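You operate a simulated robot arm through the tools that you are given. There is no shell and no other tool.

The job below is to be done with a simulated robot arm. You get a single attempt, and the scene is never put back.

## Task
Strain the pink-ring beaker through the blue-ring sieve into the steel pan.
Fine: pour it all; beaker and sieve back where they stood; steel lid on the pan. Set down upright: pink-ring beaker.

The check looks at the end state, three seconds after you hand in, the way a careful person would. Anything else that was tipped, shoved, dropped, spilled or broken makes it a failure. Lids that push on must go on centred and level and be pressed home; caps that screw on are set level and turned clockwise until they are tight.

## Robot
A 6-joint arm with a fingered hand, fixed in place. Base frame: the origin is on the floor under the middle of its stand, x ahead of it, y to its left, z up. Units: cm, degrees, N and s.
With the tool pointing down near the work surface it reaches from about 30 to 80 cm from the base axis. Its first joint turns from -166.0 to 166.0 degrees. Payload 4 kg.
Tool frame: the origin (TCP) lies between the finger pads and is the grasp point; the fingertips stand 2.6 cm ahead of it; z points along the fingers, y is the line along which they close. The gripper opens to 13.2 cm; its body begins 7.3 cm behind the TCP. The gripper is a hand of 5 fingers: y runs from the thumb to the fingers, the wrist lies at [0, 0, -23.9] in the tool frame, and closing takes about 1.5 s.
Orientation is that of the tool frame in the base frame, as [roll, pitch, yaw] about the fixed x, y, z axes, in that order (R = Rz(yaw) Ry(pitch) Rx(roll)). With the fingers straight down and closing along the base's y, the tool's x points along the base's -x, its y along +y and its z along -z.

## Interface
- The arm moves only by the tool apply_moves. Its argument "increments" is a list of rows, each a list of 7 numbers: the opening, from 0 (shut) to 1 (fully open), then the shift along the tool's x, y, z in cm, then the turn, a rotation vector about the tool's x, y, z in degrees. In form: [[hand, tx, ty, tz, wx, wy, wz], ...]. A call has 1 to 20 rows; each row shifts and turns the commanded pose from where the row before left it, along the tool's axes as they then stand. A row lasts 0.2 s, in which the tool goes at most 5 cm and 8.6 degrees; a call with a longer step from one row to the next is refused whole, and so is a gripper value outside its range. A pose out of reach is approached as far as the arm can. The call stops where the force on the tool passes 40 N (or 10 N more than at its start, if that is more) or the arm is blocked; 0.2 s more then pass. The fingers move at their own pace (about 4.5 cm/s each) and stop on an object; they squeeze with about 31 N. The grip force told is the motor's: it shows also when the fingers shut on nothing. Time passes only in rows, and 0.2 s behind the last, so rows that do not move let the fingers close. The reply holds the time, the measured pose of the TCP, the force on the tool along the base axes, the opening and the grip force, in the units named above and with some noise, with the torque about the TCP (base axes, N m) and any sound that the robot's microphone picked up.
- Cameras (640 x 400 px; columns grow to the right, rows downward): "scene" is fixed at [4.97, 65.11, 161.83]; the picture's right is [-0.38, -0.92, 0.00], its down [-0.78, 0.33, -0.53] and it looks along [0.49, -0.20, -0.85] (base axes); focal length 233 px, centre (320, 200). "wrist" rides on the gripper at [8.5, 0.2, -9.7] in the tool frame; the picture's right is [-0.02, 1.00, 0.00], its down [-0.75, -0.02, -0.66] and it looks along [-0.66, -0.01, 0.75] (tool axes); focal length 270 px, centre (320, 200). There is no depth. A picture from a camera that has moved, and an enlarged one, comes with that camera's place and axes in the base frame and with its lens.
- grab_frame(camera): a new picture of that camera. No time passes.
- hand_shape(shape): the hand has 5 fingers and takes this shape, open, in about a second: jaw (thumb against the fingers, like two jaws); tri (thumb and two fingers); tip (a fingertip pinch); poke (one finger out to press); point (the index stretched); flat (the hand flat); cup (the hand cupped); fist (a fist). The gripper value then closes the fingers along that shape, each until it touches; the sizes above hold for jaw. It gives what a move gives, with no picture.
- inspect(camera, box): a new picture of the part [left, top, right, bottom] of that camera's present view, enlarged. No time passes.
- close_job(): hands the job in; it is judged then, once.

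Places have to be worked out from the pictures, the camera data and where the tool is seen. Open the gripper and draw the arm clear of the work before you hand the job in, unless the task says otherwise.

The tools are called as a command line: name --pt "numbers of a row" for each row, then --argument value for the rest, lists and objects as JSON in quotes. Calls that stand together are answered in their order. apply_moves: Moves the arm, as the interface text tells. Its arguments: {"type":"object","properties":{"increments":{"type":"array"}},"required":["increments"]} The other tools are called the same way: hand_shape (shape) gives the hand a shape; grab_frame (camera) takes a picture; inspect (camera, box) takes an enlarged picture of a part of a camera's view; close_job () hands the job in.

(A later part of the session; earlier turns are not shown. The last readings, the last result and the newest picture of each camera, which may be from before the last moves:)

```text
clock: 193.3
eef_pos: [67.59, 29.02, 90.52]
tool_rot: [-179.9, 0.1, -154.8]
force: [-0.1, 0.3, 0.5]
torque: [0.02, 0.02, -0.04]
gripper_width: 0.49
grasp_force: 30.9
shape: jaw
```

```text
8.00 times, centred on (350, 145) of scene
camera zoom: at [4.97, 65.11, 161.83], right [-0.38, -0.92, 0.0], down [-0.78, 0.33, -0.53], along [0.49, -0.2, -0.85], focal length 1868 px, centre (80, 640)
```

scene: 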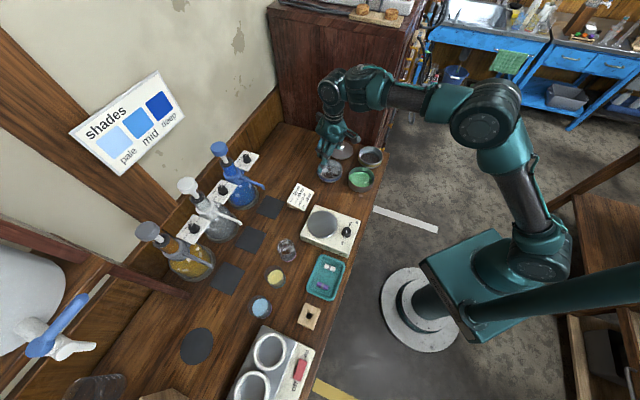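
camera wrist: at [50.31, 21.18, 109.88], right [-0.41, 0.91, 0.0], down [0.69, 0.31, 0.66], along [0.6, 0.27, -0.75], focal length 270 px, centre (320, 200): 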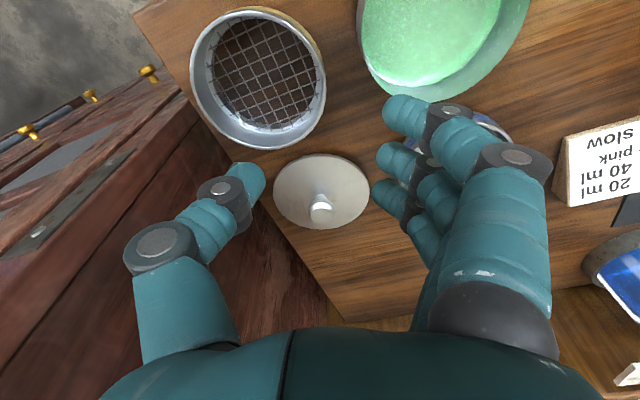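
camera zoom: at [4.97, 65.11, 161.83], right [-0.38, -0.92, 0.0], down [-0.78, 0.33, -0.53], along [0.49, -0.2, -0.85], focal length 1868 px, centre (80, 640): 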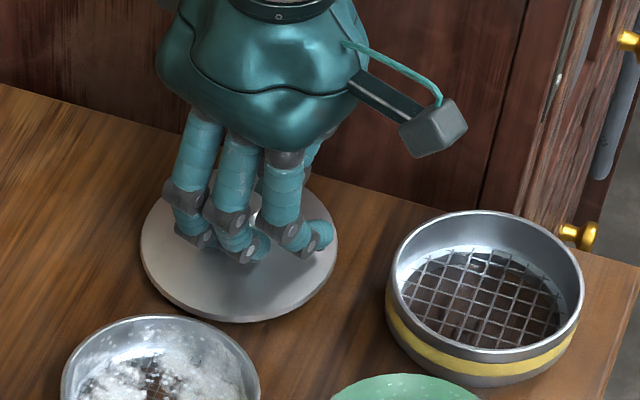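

The knob is gripped at 31 N. I lift gently and check that the lid comes up level.

apply_moves --pt "0.0 0 0 -0.3 0 0 0" --pt "0.0 0 0 -0.7 0 0 0" --pt "0.0 0 0 -1.5 0 0 0" --pt "0.0 0 0 -2 0 0 0" --pt "0.0 0 0 -2 0 0 0" --pt "0.0 0 0 0 0 0 0"

grab_frame --camera "wrist"

inspect --camera "scene" --box '[310, 100, 400, 180]'

```text
clock: 194.7
eef_pos: [67.54, 28.97, 96.95]
tool_rot: [-180.0, 0.1, -154.7]
force: [-0.3, 0.1, -0.4]
torque: [0.03, 0.01, -0.01]
gripper_width: 0.51
grasp_force: 31.2
shape: jaw
```

```text
taken
camera wrist: at [59.83, 25.65, 106.75], right [-0.41, 0.91, 0.0], down [0.69, 0.31, 0.66], along [0.6, 0.27, -0.75], focal length 270 px, centre (320, 200)
```

wrist: 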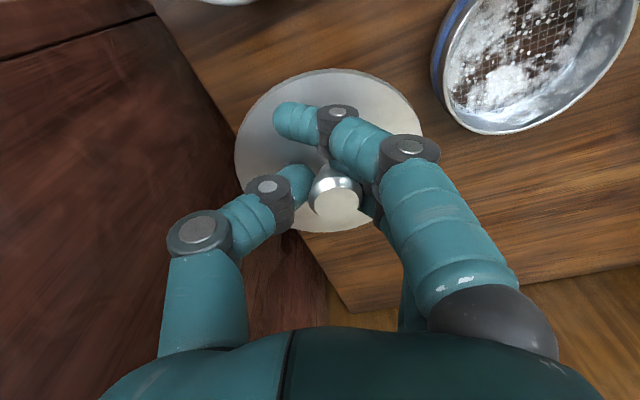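

```text
5.00 times, centred on (355, 140) of scene
camera zoom: at [4.97, 65.11, 161.83], right [-0.38, -0.92, 0.0], down [-0.78, 0.33, -0.53], along [0.49, -0.2, -0.85], focal length 1167 px, centre (145, 500)
```

zoom: 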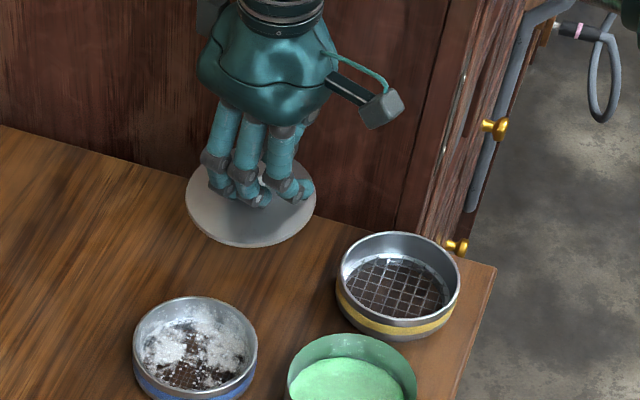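

The lid is level in the grip. I carry it over to above the pan.

apply_moves --pt "0.0 0 0 -1.0 0 0 0" --pt "0.0 1.6 0.7 0 0 0 0" --pt "0.0 2.9 1.22 0 0 0 0" --pt "0.0 2.9 1.22 0 0 0 0" --pt "0.0 2.9 1.22 0 0 0 0" --pt "0.0 2.9 1.22 0 0 0 0" --pt "0.0 2.3 0.97 0 0 0 0" --pt "0.0 0.95 0.42 0 0 0 0" --pt "0.0 0 0 0 0 0 0"

grab_frame --camera "wrist"

inspect --camera "scene" --box '[320, 130, 410, 205]'

```text
clock: 196.7
eef_pos: [49.6, 28.14, 98.02]
tool_rot: [-179.9, 0.1, -154.8]
force: [-0.6, -0.2, -0.8]
torque: [0.0, 0.01, 0.01]
gripper_width: 0.5
grasp_force: 31.2
shape: jaw
```

```text
taken
camera wrist: at [41.95, 24.89, 107.68], right [-0.41, 0.91, 0.0], down [0.69, 0.31, 0.66], along [0.6, 0.27, -0.75], focal length 270 px, centre (320, 200)
```

wrist: 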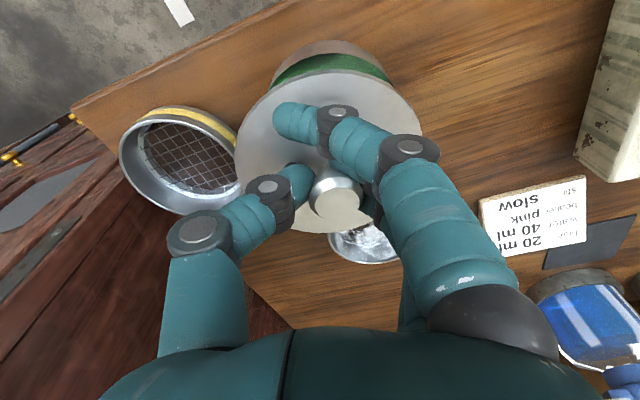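

```text
5.33 times, centred on (365, 168) of scene
camera zoom: at [4.97, 65.11, 161.83], right [-0.38, -0.92, 0.0], down [-0.78, 0.33, -0.53], along [0.49, -0.2, -0.85], focal length 1245 px, centre (80, 373)
```

zoom: 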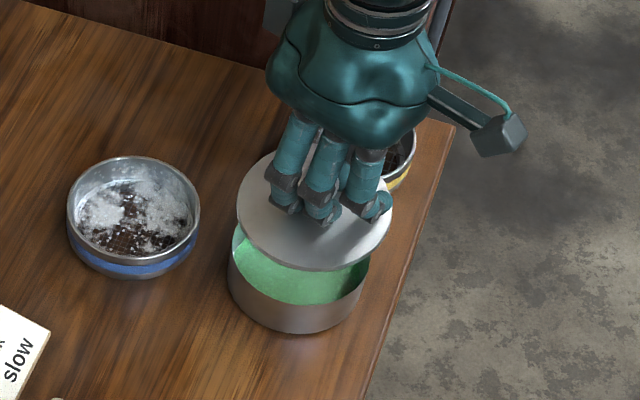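

I enlarge both views to measure the lid's offset from the pan.

inspect --camera "wrist" --box '[220, 30, 440, 240]'

inspect --camera "scene" --box '[340, 150, 400, 200]'

```text
1.90 times, centred on (330, 135) of wrist
camera zoom: at [41.95, 24.89, 107.68], right [-0.41, 0.91, 0.0], down [0.69, 0.31, 0.66], along [0.6, 0.27, -0.75], focal length 515 px, centre (301, 324)
```

zoom: 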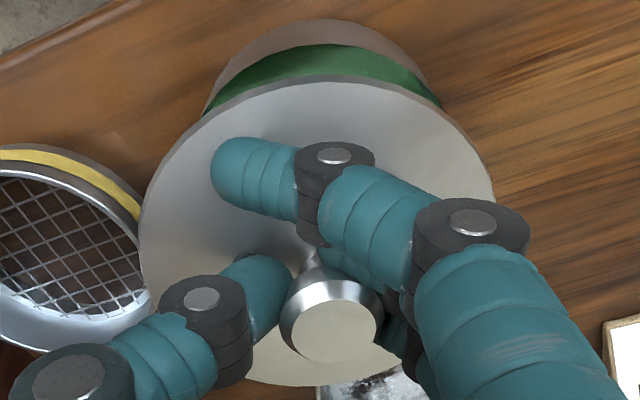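

```text
8.00 times, centred on (370, 175) of scene
camera zoom: at [4.97, 65.11, 161.83], right [-0.38, -0.92, 0.0], down [-0.78, 0.33, -0.53], along [0.49, -0.2, -0.85], focal length 1868 px, centre (-80, 400)
```

zoom: 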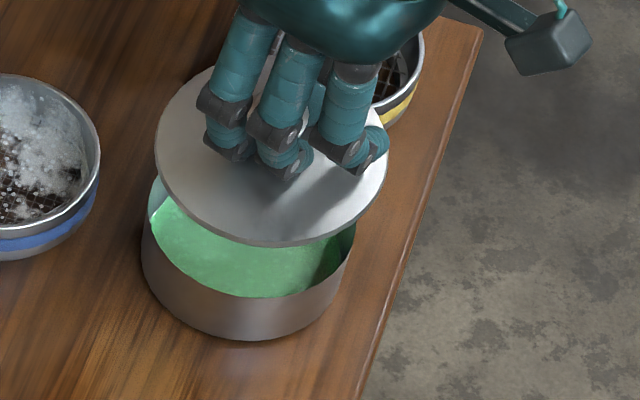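

Both cameras agree that the lid must move about 0.4 cm toward +y. I apply that and lower to just above the pan.

apply_moves --pt "0.0 -0.17 0.36 0 0 0 0" --pt "0.0 0 0 1.5 0 0 0" --pt "0.0 0 0 1.3 0 0 0" --pt "0.0 0 0 0 0 0 0"

inspect --camera "wrist" --box '[220, 30, 440, 240]'

inspect --camera "scene" --box '[340, 150, 400, 200]'

```text
clock: 197.7
eef_pos: [49.81, 28.69, 95.13]
tool_rot: [-179.9, 0.1, -154.7]
force: [0.3, 0.3, -0.8]
torque: [-0.01, -0.03, 0.0]
gripper_width: 0.5
grasp_force: 30.9
shape: jaw
```

```text
1.90 times, centred on (330, 135) of wrist
camera zoom: at [42.02, 25.36, 104.9], right [-0.41, 0.91, 0.0], down [0.69, 0.31, 0.66], along [0.6, 0.27, -0.75], focal length 515 px, centre (301, 324)
```

zoom: 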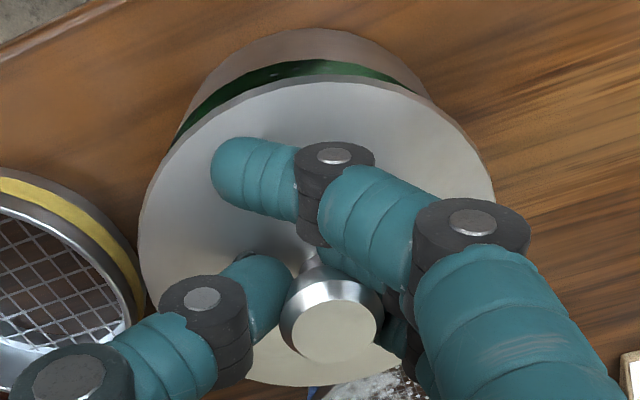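

```text
8.00 times, centred on (370, 175) of scene
camera zoom: at [4.97, 65.11, 161.83], right [-0.38, -0.92, 0.0], down [-0.78, 0.33, -0.53], along [0.49, -0.2, -0.85], focal length 1868 px, centre (-80, 400)
```

zoom: 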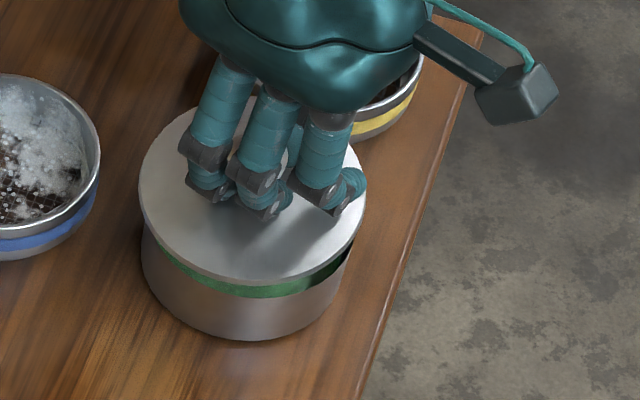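

The lid is aligned with the pan within about 0.1 cm in both views. I lower gently and watch for contact.

apply_moves --pt "0.0 0.05 0 0.3 0 0 0" --pt "0.0 0 0 0.3 0 0 0" --pt "0.0 0 0 0.2 0 0 0" --pt "0.0 0 0 0 0 0 0"

apply_moves --pt "0.0 0 0 0.15 0 0 0" --pt "0.0 0 0 0 0 0 0"

```text
clock: 198.7
eef_pos: [49.57, 28.53, 94.44]
tool_rot: [-179.8, 0.1, -154.8]
force: [0.1, -0.2, -1.0]
torque: [0.03, 0.01, 0.01]
gripper_width: 0.48
grasp_force: 30.5
shape: jaw
```

```text
clock: 199.3
eef_pos: [49.61, 28.65, 94.3]
tool_rot: [-179.9, 0.1, -154.9]
force: [0.7, 0.0, -0.1]
torque: [0.01, -0.02, 0.0]
gripper_width: 0.49
grasp_force: 30.8
shape: jaw
```

apply_moves --pt "0.0 0 0 0.12 0 0 0" --pt "0.0 0 0 0.1 0 0 0" --pt "0.0 0 0 0 0 0 0"

inspect --camera "scene" --box '[345, 160, 390, 195]'

```text
clock: 200.1
eef_pos: [49.52, 28.48, 93.92]
tool_rot: [-179.8, 0.1, -154.8]
force: [0.2, -0.7, 0.2]
torque: [0.0, -0.02, 0.02]
gripper_width: 0.48
grasp_force: 31.6
shape: jaw
```

```text
11.43 times, centred on (368, 178) of scene
camera zoom: at [4.97, 65.11, 161.83], right [-0.38, -0.92, 0.0], down [-0.78, 0.33, -0.53], along [0.49, -0.2, -0.85], focal length 2668 px, centre (-223, 457)
```

zoom: 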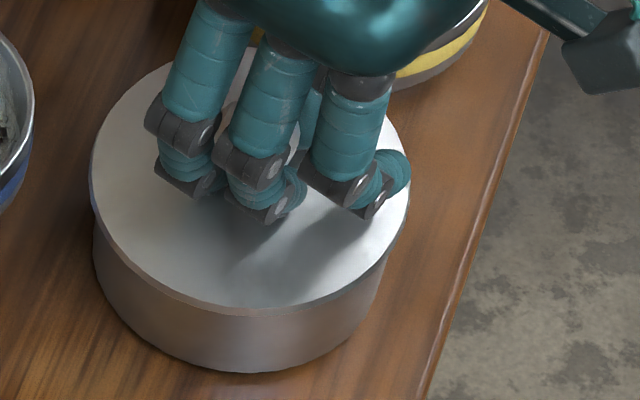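

No resistance at 93.9, so the plug seems to be entering. I continue in 0.1 cm steps.

apply_moves --pt "0.0 0 0 0.1 0 0 0" --pt "0.0 0 0 0.1 0 0 0" --pt "0.0 0 0 0 0 0 0"

apply_moves --pt "0.0 0 0 0.08 0 0 0" --pt "0.0 0 0 0.08 0 0 0" --pt "0.0 0 0 0 0 0 0"

inspect --camera "scene" --box '[345, 160, 390, 195]'

inspect --camera "wrist" --box '[220, 30, 440, 240]'

```text
clock: 200.9
eef_pos: [49.65, 28.61, 93.85]
tool_rot: [-179.9, 0.3, -154.8]
force: [-0.2, -0.1, 3.7]
torque: [0.21, 0.11, -0.02]
gripper_width: 0.49
grasp_force: 30.9
shape: jaw
```

```text
clock: 201.7
eef_pos: [49.6, 28.52, 93.71]
tool_rot: [-179.9, 0.1, -154.7]
force: [0.5, -1.5, 6.3]
torque: [0.34, 0.11, 0.02]
gripper_width: 0.5
grasp_force: 31.0
shape: jaw
```

```text
11.43 times, centred on (368, 178) of scene
camera zoom: at [4.97, 65.11, 161.83], right [-0.38, -0.92, 0.0], down [-0.78, 0.33, -0.53], along [0.49, -0.2, -0.85], focal length 2668 px, centre (-223, 457)
```

zoom: 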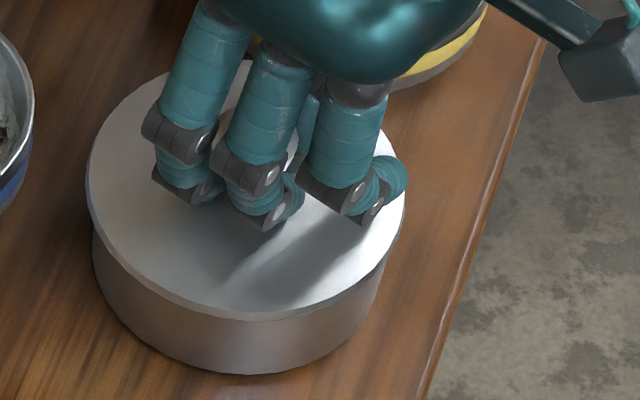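

```text
1.90 times, centred on (330, 135) of wrist
camera zoom: at [41.95, 25.32, 103.36], right [-0.41, 0.91, 0.0], down [0.69, 0.31, 0.66], along [0.6, 0.27, -0.75], focal length 515 px, centre (301, 324)
```

zoom: 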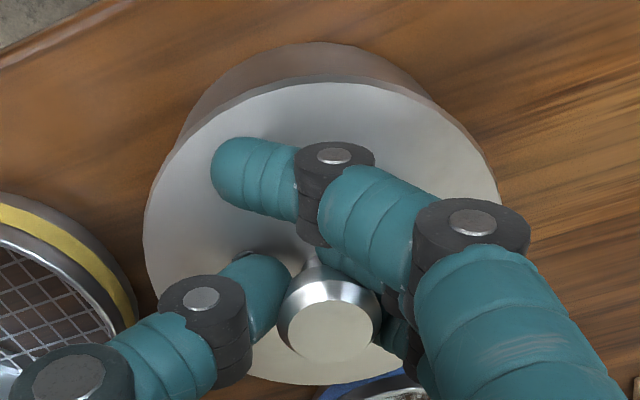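

Light contact on the +y side; the view shows the lid about 0.12 cm too far that way. I lift slightly, shift back by that amount and lower again.

apply_moves --pt "0.0 0 0 -0.2 0 0 0" --pt "0.0 0 0 -0.15 0 0 0" --pt "0.0 0.05 -0.13 0 0 0 0" --pt "0.0 0 0 0.15 0 0 0" --pt "0.0 0 0 0.12 0 0 0" --pt "0.0 0 0 0 0 0 0"

apply_moves --pt "0.0 0 0 0.1 0 0 0" --pt "0.0 0 0 0 0 0 0"

```text
clock: 203.1
eef_pos: [49.74, 28.46, 93.8]
tool_rot: [-180.0, 0.2, -154.7]
force: [0.2, -0.6, 4.2]
torque: [0.26, 0.12, -0.03]
gripper_width: 0.45
grasp_force: 30.6
shape: jaw
```

```text
clock: 203.7
eef_pos: [49.78, 28.49, 93.68]
tool_rot: [-180.0, 0.2, -154.8]
force: [0.3, -1.4, 8.1]
torque: [0.41, 0.13, 0.02]
gripper_width: 0.48
grasp_force: 31.3
shape: jaw
```

The plug is inside (the TCP is 0.44 cm below first-touch height), with the lid touching on one side first. I ease off and open the fingers so it can settle level, then check.

apply_moves --pt "0.0 0 0 -0.05 0 0 0" --pt "0.1 0 0 0 0 0 0" --pt "0.2 0 0 0 0 0 0" --pt "0.3 0 0 0 0 0 0" --pt "0.4 0 0 0 0 0 0" --pt "0.42 0 0 0 0 0 0" --pt "0.42 0 0 0 0 0 0"

inspect --camera "scene" --box '[345, 160, 390, 195]'

inspect --camera "wrist" --box '[220, 30, 440, 240]'

```text
clock: 205.3
eef_pos: [49.55, 28.45, 93.74]
tool_rot: [-179.9, 0.0, -154.8]
force: [0.0, 0.2, 0.0]
torque: [0.01, -0.01, 0.02]
gripper_width: 5.46
grasp_force: 0.0
shape: jaw
```

```text
11.43 times, centred on (368, 178) of scene
camera zoom: at [4.97, 65.11, 161.83], right [-0.38, -0.92, 0.0], down [-0.78, 0.33, -0.53], along [0.49, -0.2, -0.85], focal length 2668 px, centre (-223, 457)
```

zoom: 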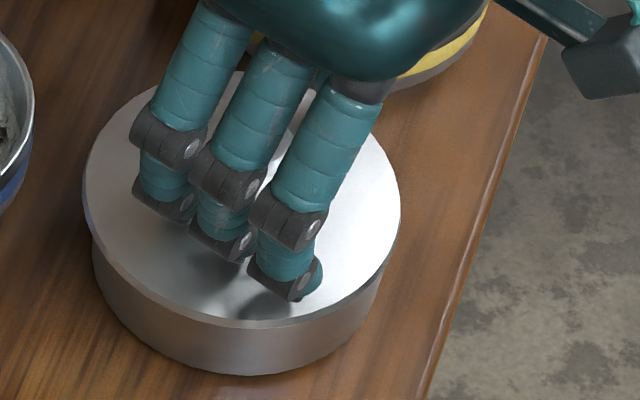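

```text
1.90 times, centred on (330, 135) of wrist
camera zoom: at [41.99, 25.18, 103.37], right [-0.41, 0.91, 0.0], down [0.69, 0.31, 0.66], along [0.6, 0.27, -0.75], focal length 515 px, centre (301, 324)
```

zoom: 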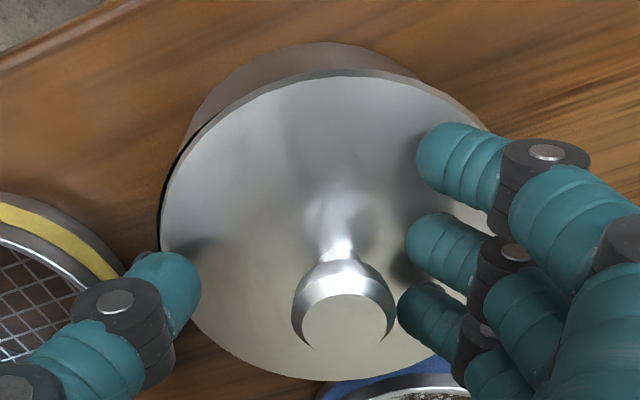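

The lid shifted a little as the fingers opened. I raise the hand to see how it lies.

apply_moves --pt "0.42 0 0 -1 0 0 0" --pt "0.42 0 0 -2.5 0 0 0" --pt "0.42 0 0 -3 0 0 0" --pt "0.42 0 0 0 0 0 0"

inspect --camera "scene" --box '[345, 155, 390, 195]'

inspect --camera "wrist" --box '[220, 0, 440, 190]'

```text
clock: 206.3
eef_pos: [49.63, 28.45, 100.09]
tool_rot: [-180.0, 0.1, -154.8]
force: [0.5, 0.6, -0.1]
torque: [-0.03, 0.01, 0.0]
gripper_width: 5.45
grasp_force: 0.1
shape: jaw
```

```text
10.00 times, centred on (368, 175) of scene
camera zoom: at [4.97, 65.11, 161.83], right [-0.38, -0.92, 0.0], down [-0.78, 0.33, -0.53], along [0.49, -0.2, -0.85], focal length 2334 px, centre (-155, 450)
```

zoom: 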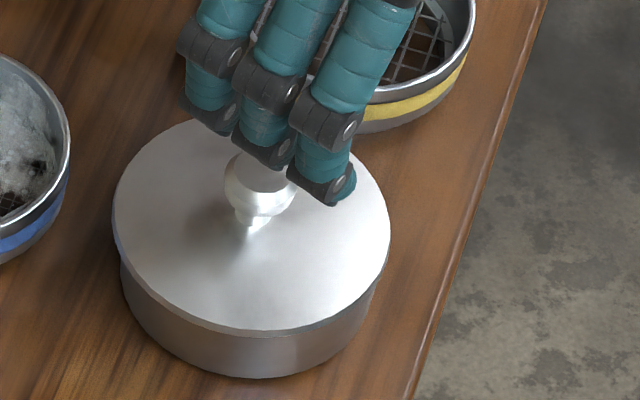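

```text
2.11 times, centred on (330, 95) of wrist
camera zoom: at [41.94, 25.16, 109.87], right [-0.41, 0.91, 0.0], down [0.69, 0.31, 0.66], along [0.6, 0.27, -0.75], focal length 569 px, centre (299, 421)
```

zoom: 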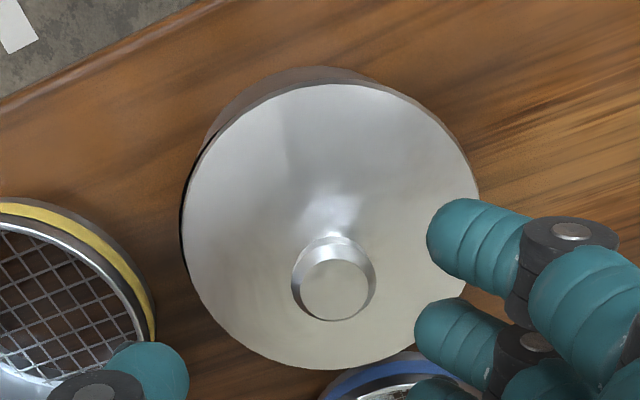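

The lid centre is about 0.35 cm off toward +y, so its plug sits on the rim on that side. I'll regrip the knob, this time with the hand offset so closing doesn't drag it, and correct the position.

apply_moves --pt "0.42 0 0.48 0 0 0 0" --pt "0.42 0 0 2.5 0 0 0" --pt "0.42 0 0 2.5 0 0 0" --pt "0.42 0 0 1.3 0 0 0" --pt "0.42 0 0 0 0 0 0"

inspect --camera "wrist" --box '[220, 30, 440, 240]'

```text
clock: 207.5
eef_pos: [49.3, 28.95, 93.81]
tool_rot: [-179.8, 0.0, -154.8]
force: [-0.3, 0.4, -0.1]
torque: [0.03, 0.01, -0.04]
gripper_width: 5.44
grasp_force: 0.0
shape: jaw
```

```text
1.90 times, centred on (330, 135) of wrist
camera zoom: at [41.71, 25.6, 103.47], right [-0.41, 0.91, 0.0], down [0.69, 0.31, 0.66], along [0.6, 0.27, -0.75], focal length 515 px, centre (301, 324)
```

zoom: 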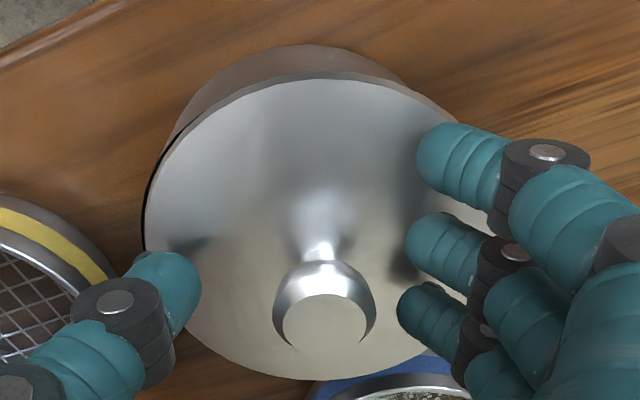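

The knob is now close to the closing point. I close on it.

apply_moves --pt "0.36 0 0 0 0 0 0" --pt "0.28 0 0 0 0 0 0" --pt "0.2 0 0 0 0 0 0" --pt "0.12 0 0 0 0 0 0" --pt "0.05 0 0 0 0 0 0" --pt "0.0 0 0 0 0 0 0" --pt "0.0 0 0 0 0 0 0" --pt "0.0 0 0 0 0 0 0"

inspect --camera "wrist" --box '[220, 30, 440, 240]'

inspect --camera "scene" --box '[345, 155, 390, 195]'

```text
clock: 209.3
eef_pos: [49.33, 28.96, 93.78]
tool_rot: [-179.9, 0.1, -154.8]
force: [-0.6, -1.2, 0.3]
torque: [0.05, -0.02, -0.02]
gripper_width: 0.45
grasp_force: 30.9
shape: jaw
```

```text
1.90 times, centred on (330, 135) of wrist
camera zoom: at [41.71, 25.6, 103.5], right [-0.41, 0.91, 0.0], down [0.69, 0.31, 0.66], along [0.6, 0.27, -0.75], focal length 515 px, centre (301, 324)
```

zoom: 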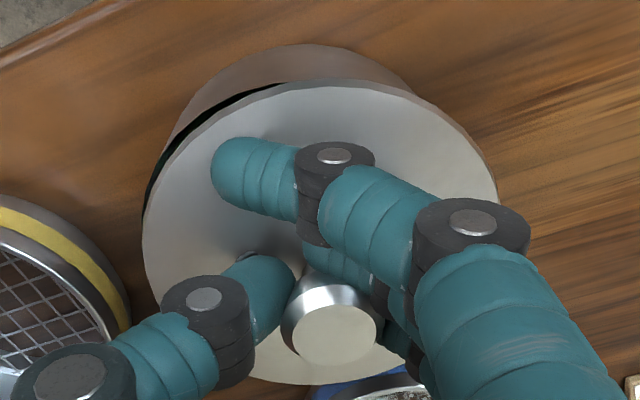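

```text
10.00 times, centred on (368, 175) of scene
camera zoom: at [4.97, 65.11, 161.83], right [-0.38, -0.92, 0.0], down [-0.78, 0.33, -0.53], along [0.49, -0.2, -0.85], focal length 2334 px, centre (-155, 450)
```

zoom: 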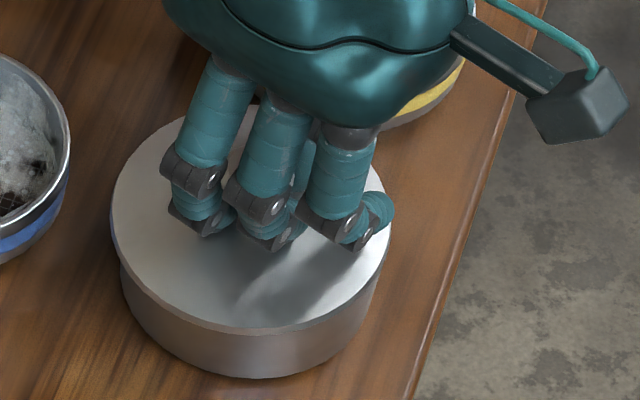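

Gripped. I lift the lid 1 cm clear of the rim and measure the offset again.

apply_moves --pt "0.0 0 0 -0.4 0 0 0" --pt "0.0 0 0 -0.7 0 0 0" --pt "0.0 0 0 0 0 0 0"

inspect --camera "wrist" --box '[220, 30, 440, 240]'

inspect --camera "scene" --box '[345, 155, 390, 195]'

```text
clock: 210.1
eef_pos: [49.48, 28.94, 94.91]
tool_rot: [-180.0, 0.1, -154.8]
force: [-0.5, 0.6, -0.6]
torque: [0.01, -0.02, -0.01]
gripper_width: 0.44
grasp_force: 31.1
shape: jaw
```

```text
1.90 times, centred on (330, 135) of wrist
camera zoom: at [41.76, 25.65, 104.63], right [-0.41, 0.91, 0.0], down [0.69, 0.31, 0.66], along [0.6, 0.27, -0.75], focal length 515 px, centre (301, 324)
```

zoom: 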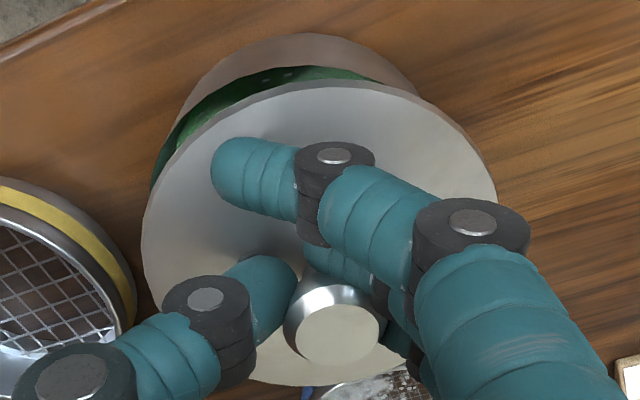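

```text
10.00 times, centred on (368, 175) of scene
camera zoom: at [4.97, 65.11, 161.83], right [-0.38, -0.92, 0.0], down [-0.78, 0.33, -0.53], along [0.49, -0.2, -0.85], focal length 2334 px, centre (-155, 450)
```

zoom: 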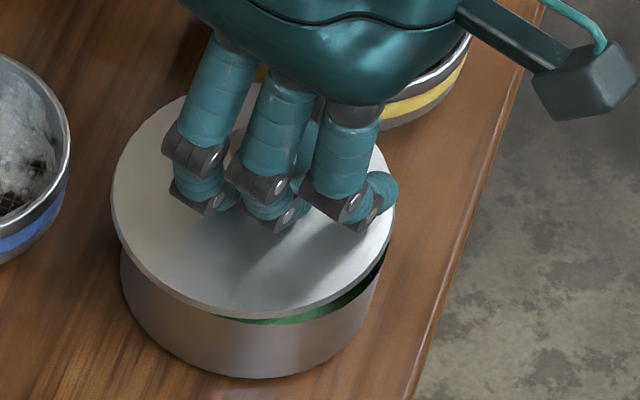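

The lid must go about 0.32 cm toward −y. I apply that and lower again with small steps.

apply_moves --pt "0.0 0.14 -0.31 0 0 0 0" --pt "0.0 0 0 0.3 0 0 0" --pt "0.0 0 0 0.3 0 0 0" --pt "0.0 0 0 0.2 0 0 0" --pt "0.0 0 0 0.12 0 0 0" --pt "0.0 0 0 0 0 0 0"

inspect --camera "wrist" --box '[220, 30, 440, 240]'

inspect --camera "scene" --box '[345, 155, 390, 195]'

```text
clock: 211.5
eef_pos: [49.51, 28.58, 93.98]
tool_rot: [-180.0, 0.0, -154.7]
force: [0.1, 1.4, -0.7]
torque: [0.01, -0.02, 0.02]
gripper_width: 0.4
grasp_force: 30.4
shape: jaw
```

```text
1.90 times, centred on (330, 135) of wrist
camera zoom: at [41.78, 25.29, 103.74], right [-0.41, 0.91, 0.0], down [0.69, 0.31, 0.66], along [0.6, 0.27, -0.75], focal length 515 px, centre (301, 324)
```

zoom: 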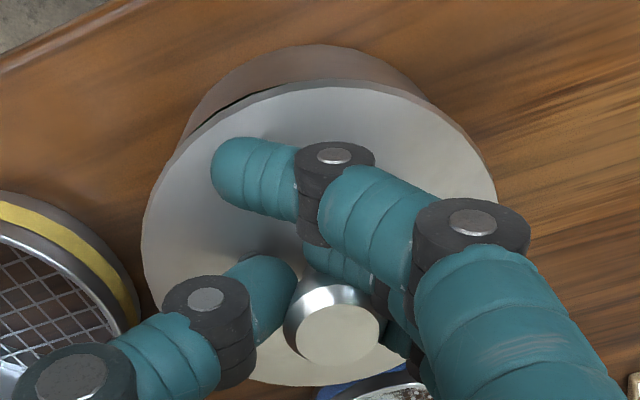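

```text
10.00 times, centred on (368, 175) of scene
camera zoom: at [4.97, 65.11, 161.83], right [-0.38, -0.92, 0.0], down [-0.78, 0.33, -0.53], along [0.49, -0.2, -0.85], focal length 2334 px, centre (-155, 450)
```

zoom: 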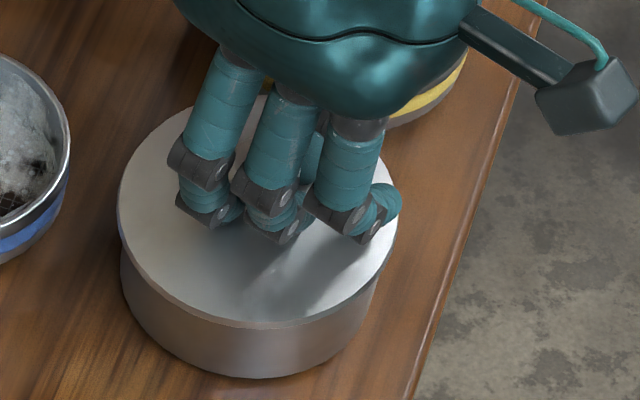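

Aligned within 0.07 cm in both views and no contact yet at 93.98. I go down in 0.1 cm steps.

apply_moves --pt "0.0 0.02 -0.05 0.1 0 0 0" --pt "0.0 0 0 0.1 0 0 0" --pt "0.0 0 0 0 0 0 0"

apply_moves --pt "0.0 0 0 0.1 0 0 0" --pt "0.0 0 0 0 0 0 0"

```text
clock: 212.3
eef_pos: [49.45, 28.55, 93.8]
tool_rot: [-179.9, 0.1, -154.8]
force: [0.0, -0.4, 2.7]
torque: [0.21, -0.02, 0.02]
gripper_width: 0.43
grasp_force: 30.6
shape: jaw
```

```text
clock: 212.9
eef_pos: [49.4, 28.49, 93.79]
tool_rot: [180.0, 0.2, -154.8]
force: [1.0, -1.1, 5.7]
torque: [0.36, 0.02, 0.01]
gripper_width: 0.43
grasp_force: 30.9
shape: jaw
```

The +y edge touches first, so the lid is tilted slightly in the fingers. Pressing on should level it against the rim, so I press down in small steps and watch force and torque.

apply_moves --pt "0.0 0 0 0.1 0 0 0" --pt "0.0 0 0 0.1 0 0 0" --pt "0.0 0 0 0 0 0 0"

inspect --camera "wrist" --box '[220, 30, 440, 240]'

inspect --camera "scene" --box '[345, 155, 390, 195]'

```text
clock: 213.7
eef_pos: [49.42, 28.48, 93.54]
tool_rot: [-179.8, 0.3, -154.8]
force: [0.0, -2.3, 8.4]
torque: [0.44, 0.0, 0.0]
gripper_width: 0.45
grasp_force: 31.0
shape: jaw
```

```text
1.90 times, centred on (330, 135) of wrist
camera zoom: at [41.76, 25.21, 103.24], right [-0.41, 0.91, 0.0], down [0.69, 0.31, 0.66], along [0.6, 0.27, -0.75], focal length 515 px, centre (301, 324)
```

zoom: 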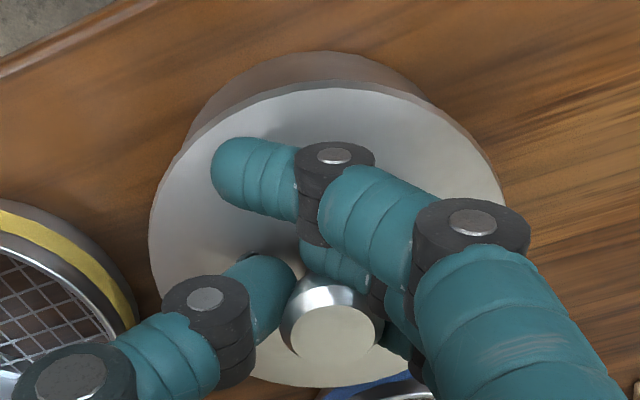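

```text
10.00 times, centred on (368, 175) of scene
camera zoom: at [4.97, 65.11, 161.83], right [-0.38, -0.92, 0.0], down [-0.78, 0.33, -0.53], along [0.49, -0.2, -0.85], focal length 2334 px, centre (-155, 450)
```

zoom: 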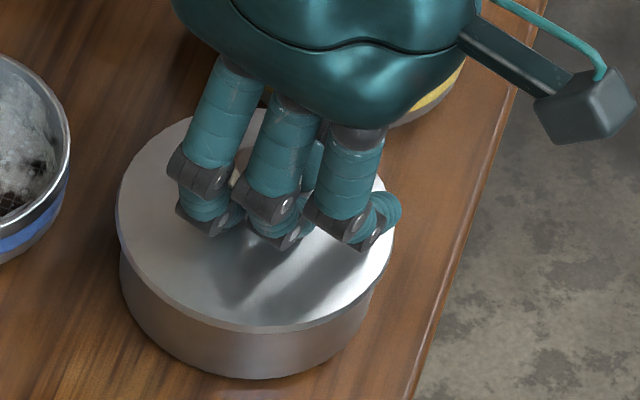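

apply_moves --pt "0.0 0 0 0.1 0 0 0" --pt "0.0 0 0 0.1 0 0 0" --pt "0.0 0 0 0 0 0 0"

inspect --camera "wrist" --box '[220, 30, 440, 240]'

inspect --camera "scene" --box '[345, 155, 390, 195]'

```text
clock: 214.5
eef_pos: [49.4, 28.6, 93.4]
tool_rot: [-179.9, 0.2, -154.8]
force: [0.0, -4.3, 22.2]
torque: [0.53, 0.03, 0.01]
gripper_width: 0.48
grasp_force: 31.2
shape: jaw
```

```text
1.90 times, centred on (330, 135) of wrist
camera zoom: at [41.75, 25.22, 103.1], right [-0.41, 0.91, 0.0], down [0.68, 0.31, 0.66], along [0.6, 0.27, -0.75], focal length 515 px, centre (301, 324)
```

zoom: 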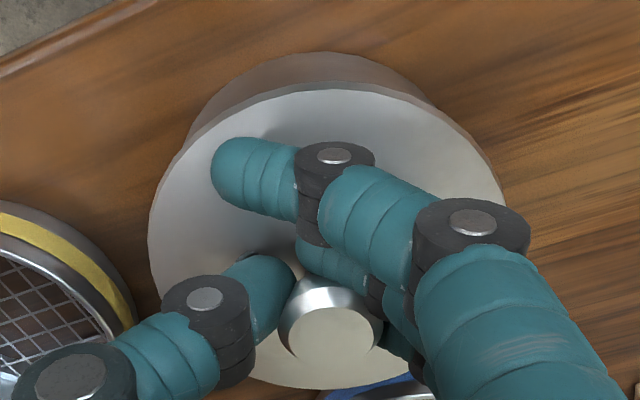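

```text
10.00 times, centred on (368, 175) of scene
camera zoom: at [4.97, 65.11, 161.83], right [-0.38, -0.92, 0.0], down [-0.78, 0.33, -0.53], along [0.49, -0.2, -0.85], focal length 2334 px, centre (-155, 450)
```

zoom: 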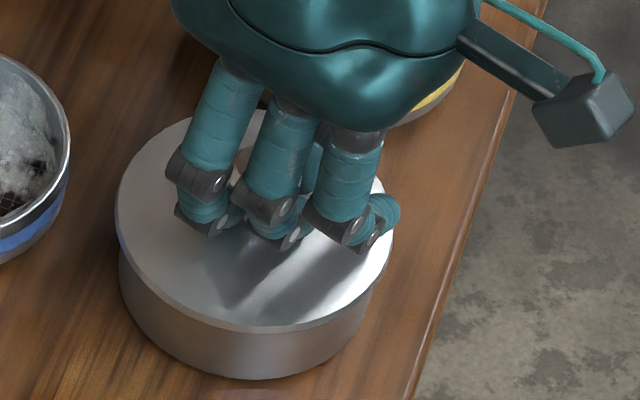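

The force rose to 22 N and the contact moved inward, so the lid is now seated and centred (0.05 cm offset). I ease off and open the fingers.

apply_moves --pt "0.0 0 0 -0.05 0 0 0" --pt "0.06 0 0 0 0 0 0" --pt "0.12 0 0 0 0 0 0" --pt "0.2 0 0 0 0 0 0" --pt "0.3 0 0 0 0 0 0" --pt "0.4 0 0 0 0 0 0" --pt "0.42 0 0 0 0 0 0"

inspect --camera "wrist" --box '[220, 30, 440, 240]'

inspect --camera "scene" --box '[345, 155, 390, 195]'

```text
clock: 216.1
eef_pos: [49.45, 28.57, 93.41]
tool_rot: [-179.9, 0.1, -154.8]
force: [1.7, -2.8, 11.2]
torque: [0.29, 0.06, -0.03]
gripper_width: 5.27
grasp_force: 0.2
shape: jaw
```

```text
1.90 times, centred on (330, 135) of wrist
camera zoom: at [41.74, 25.23, 103.08], right [-0.41, 0.91, 0.0], down [0.69, 0.31, 0.66], along [0.6, 0.27, -0.75], focal length 515 px, centre (301, 324)
```

zoom: 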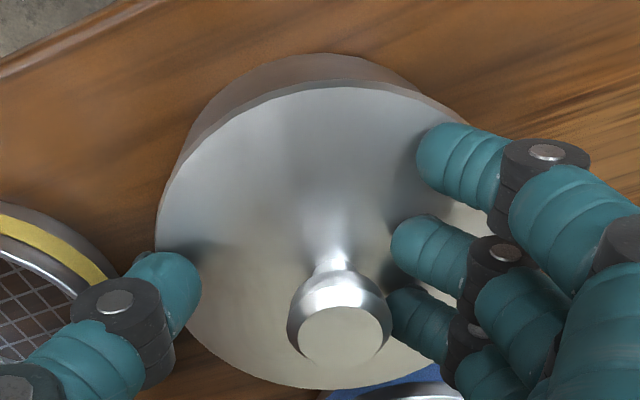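

```text
10.00 times, centred on (368, 175) of scene
camera zoom: at [4.97, 65.11, 161.83], right [-0.38, -0.92, 0.0], down [-0.78, 0.33, -0.53], along [0.49, -0.2, -0.85], focal length 2334 px, centre (-155, 450)
```

zoom: 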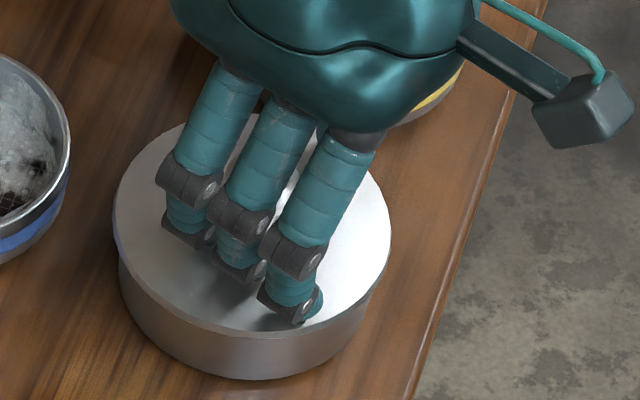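

The fingertips are still touching the plate. I raise the hand clear and look at how the lid lies.

apply_moves --pt "0.42 0 0 -0.5 0 0 0" --pt "0.42 0 0 -2 0 0 0" --pt "0.42 0 0 -3 0 0 0" --pt "0.42 0 0 -2 0 0 0" --pt "0.42 0 0 0 0 0 0"

inspect --camera "wrist" --box '[220, 0, 440, 190]'

inspect --camera "scene" --box '[345, 155, 390, 195]'

```text
clock: 217.3
eef_pos: [49.39, 28.48, 100.98]
tool_rot: [-179.8, 0.1, -154.8]
force: [0.2, -0.6, 0.3]
torque: [0.0, 0.01, 0.01]
gripper_width: 5.46
grasp_force: 0.1
shape: jaw
```

```text
2.11 times, centred on (330, 95) of wrist
camera zoom: at [41.75, 25.28, 110.6], right [-0.41, 0.91, 0.0], down [0.69, 0.31, 0.66], along [0.6, 0.27, -0.75], focal length 569 px, centre (299, 421)
```

zoom: 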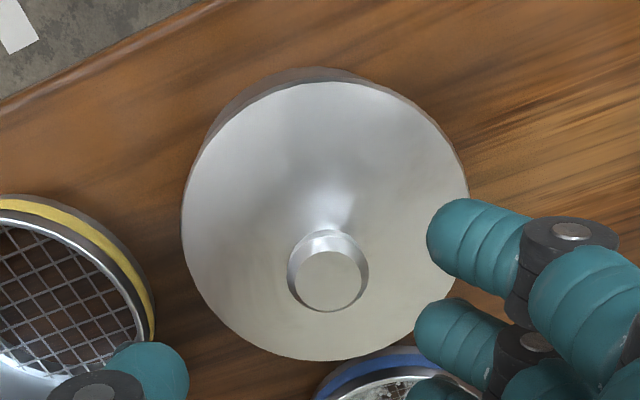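

```text
10.00 times, centred on (368, 175) of scene
camera zoom: at [4.97, 65.11, 161.83], right [-0.38, -0.92, 0.0], down [-0.78, 0.33, -0.53], along [0.49, -0.2, -0.85], focal length 2334 px, centre (-155, 450)
```

zoom: 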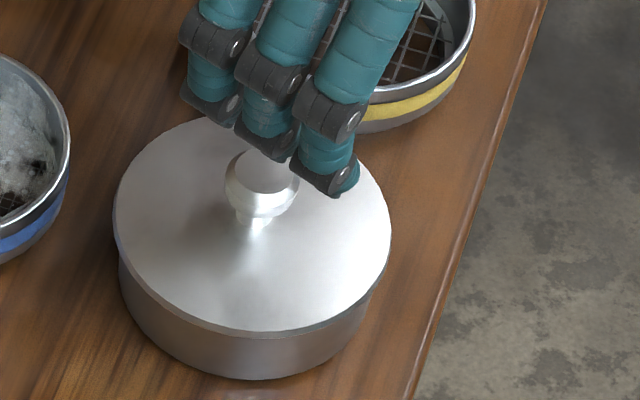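

The dark gap is gone, the plate top reads z≈90.45 and the lid is level and concentric with the pan. To press it home evenly I form a fist above it and look at where its front lies.

apply_moves --pt "0.42 0 0 -3 0 0 0" --pt "0.42 -0.73 1.17 -1 0 0 0" --pt "0.42 0 0 0 0 0 0"

hand_shape --shape "fist"

grab_frame --camera "wrist"

inspect --camera "scene" --box '[325, 100, 415, 195]'

```text
clock: 218.1
eef_pos: [49.69, 30.01, 104.83]
tool_rot: [-179.9, 0.1, -154.9]
force: [0.1, -0.6, -0.2]
torque: [0.01, 0.0, -0.01]
gripper_width: 5.46
grasp_force: 0.0
shape: jaw
```

```text
clock: 219.0
eef_pos: [49.47, 29.88, 105.07]
tool_rot: [-179.9, 0.1, -154.9]
force: [-0.2, -0.2, 0.5]
torque: [-0.03, -0.02, 0.04]
gripper_width: 0.03
grasp_force: 0.1
shape: fist
```

```text
taken
camera wrist: at [41.92, 26.67, 114.57], right [-0.41, 0.91, 0.0], down [0.69, 0.31, 0.66], along [0.6, 0.27, -0.75], focal length 270 px, centre (320, 200)
```

wrist: 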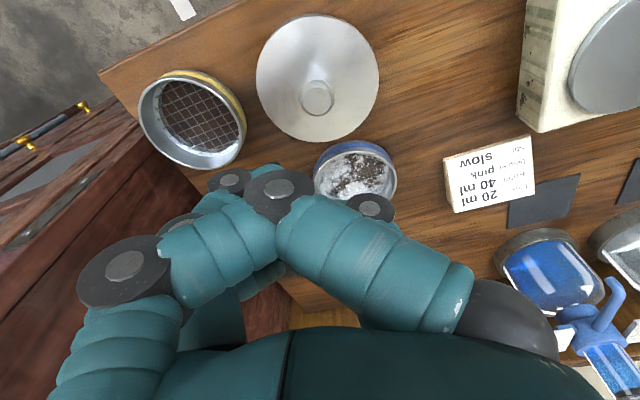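

```text
4.21 times, centred on (370, 148) of scene
camera zoom: at [4.97, 65.11, 161.83], right [-0.38, -0.92, 0.0], down [-0.78, 0.33, -0.53], along [0.49, -0.2, -0.85], focal length 983 px, centre (110, 421)
```

zoom: 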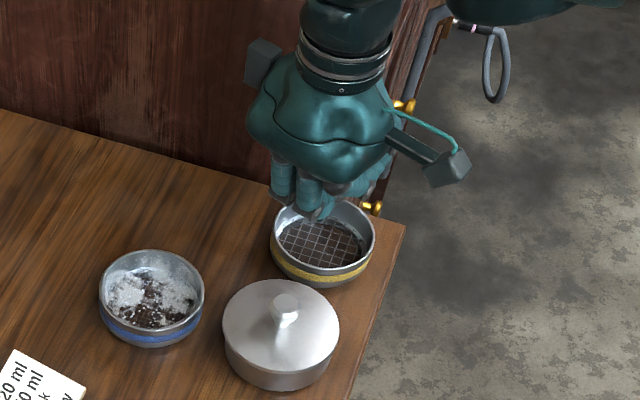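

The fist has an uneven front because of the thumb. I try the "poke" shape instead, which gives a single finger to press the knob's centre.

hand_shape --shape "poke"

grab_frame --camera "wrist"

inspect --camera "scene" --box '[325, 100, 415, 195]'

```text
clock: 219.9
eef_pos: [49.49, 29.97, 104.83]
tool_rot: [-179.9, 0.1, -154.9]
force: [-0.4, 0.5, 0.1]
torque: [-0.01, 0.01, -0.02]
gripper_width: 0.0
grasp_force: 0.1
shape: poke
```

```text
taken
camera wrist: at [41.92, 26.67, 114.57], right [-0.41, 0.91, 0.0], down [0.69, 0.31, 0.66], along [0.6, 0.27, -0.75], focal length 270 px, centre (320, 200)
```

wrist: 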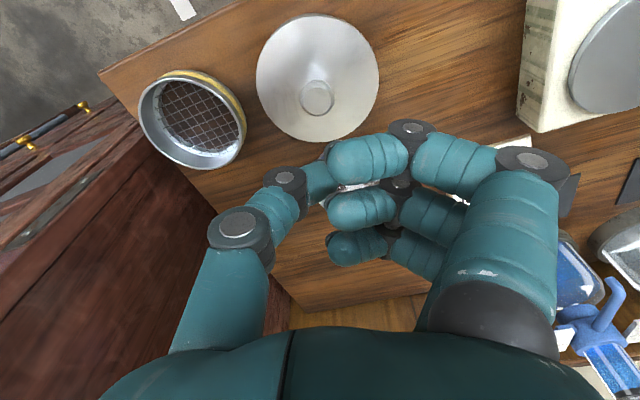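

```text
4.21 times, centred on (370, 148) of scene
camera zoom: at [4.97, 65.11, 161.83], right [-0.38, -0.92, 0.0], down [-0.78, 0.33, -0.53], along [0.49, -0.2, -0.85], focal length 983 px, centre (110, 421)
```

zoom: 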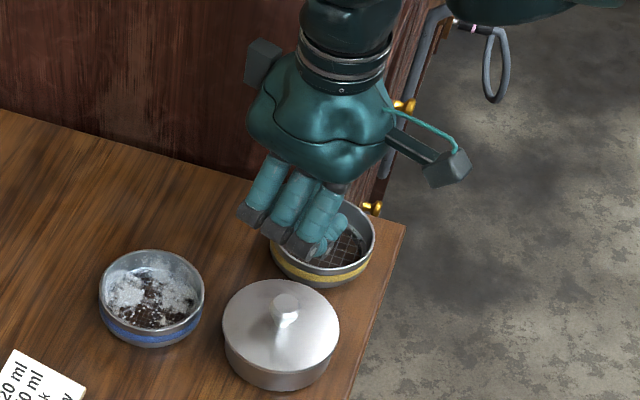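

apply_moves --pt "1 0 0 0 0 0 0" --pt "1 0 0 0 0 0 0" --pt "1 0 0 0 0 0 0" --pt "1 0 0 0 0 0 0"

grab_frame --camera "wrist"

inspect --camera "scene" --box '[325, 100, 415, 195]'

```text
clock: 220.9
eef_pos: [49.59, 29.92, 104.86]
tool_rot: [-179.9, 0.2, -154.8]
force: [0.0, -0.1, 0.9]
torque: [-0.02, 0.0, -0.01]
gripper_width: 0.0
grasp_force: 0.1
shape: poke
```

```text
taken
camera wrist: at [41.92, 26.67, 114.57], right [-0.41, 0.91, 0.0], down [0.69, 0.31, 0.66], along [0.6, 0.27, -0.75], focal length 270 px, centre (320, 200)
```

wrist: 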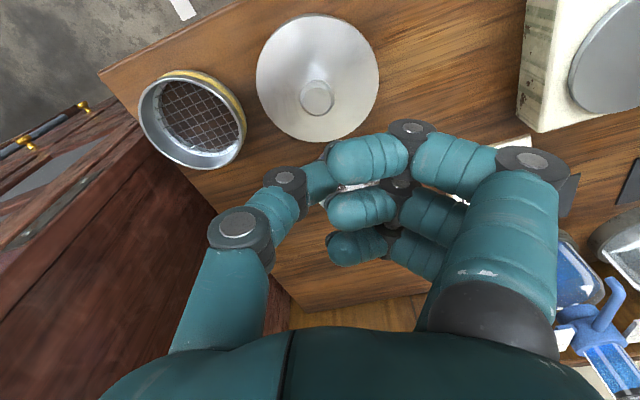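

```text
4.21 times, centred on (370, 148) of scene
camera zoom: at [4.97, 65.11, 161.83], right [-0.38, -0.92, 0.0], down [-0.78, 0.33, -0.53], along [0.49, -0.2, -0.85], focal length 983 px, centre (110, 421)
```

zoom: 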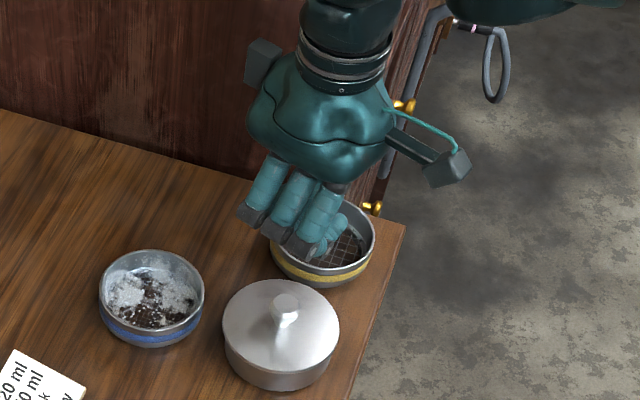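

In this shape the finger segments form a fairly flat front about 1.7 cm behind the TCP. I place that flat part over the knob and come down to just above it.

apply_moves --pt "1 0.25 -1.59 0 0 0 0" --pt "1 0 0 3 0 0 0" --pt "1 0 0 3 0 0 0" --pt "1 0 0 3 0 0 0" --pt "1 0 0 1.5 0 0 0" --pt "1 0 0 0 0 0 0"

inspect --camera "scene" --box '[335, 120, 405, 195]'

grab_frame --camera "wrist"

```text
clock: 222.1
eef_pos: [50.36, 28.15, 95.07]
tool_rot: [-179.7, 0.6, -155.3]
force: [2.1, -7.0, 16.4]
torque: [-0.02, 0.0, 0.04]
gripper_width: 0.0
grasp_force: 0.1
shape: poke
stopped in row 6: the force on the tool passed its limit at 44 N (the readings are from after the stop); the commanded pose is now the measured one
```

```text
5.33 times, centred on (370, 158) of scene
camera zoom: at [4.97, 65.11, 161.83], right [-0.38, -0.92, 0.0], down [-0.78, 0.33, -0.53], along [0.49, -0.2, -0.85], focal length 1245 px, centre (53, 427)
```

zoom: 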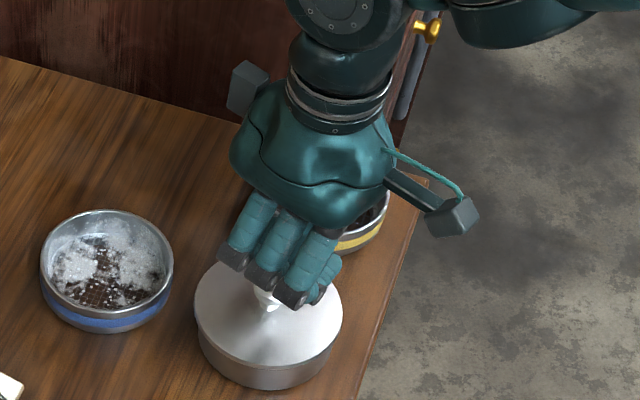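

```text
taken
camera wrist: at [42.56, 24.91, 104.64], right [-0.4, 0.92, 0.0], down [0.68, 0.3, 0.67], along [0.61, 0.26, -0.74], focal length 270 px, centre (320, 200)
```

wrist: 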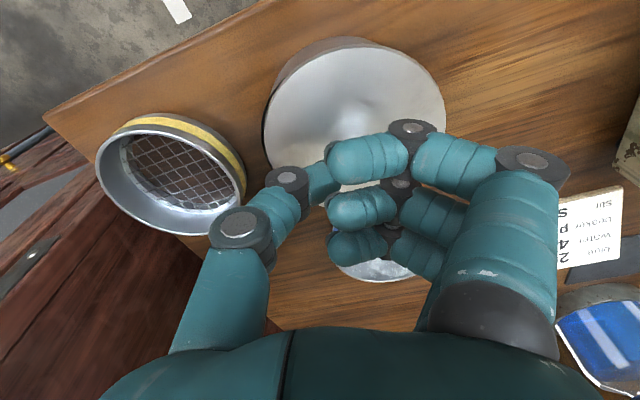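

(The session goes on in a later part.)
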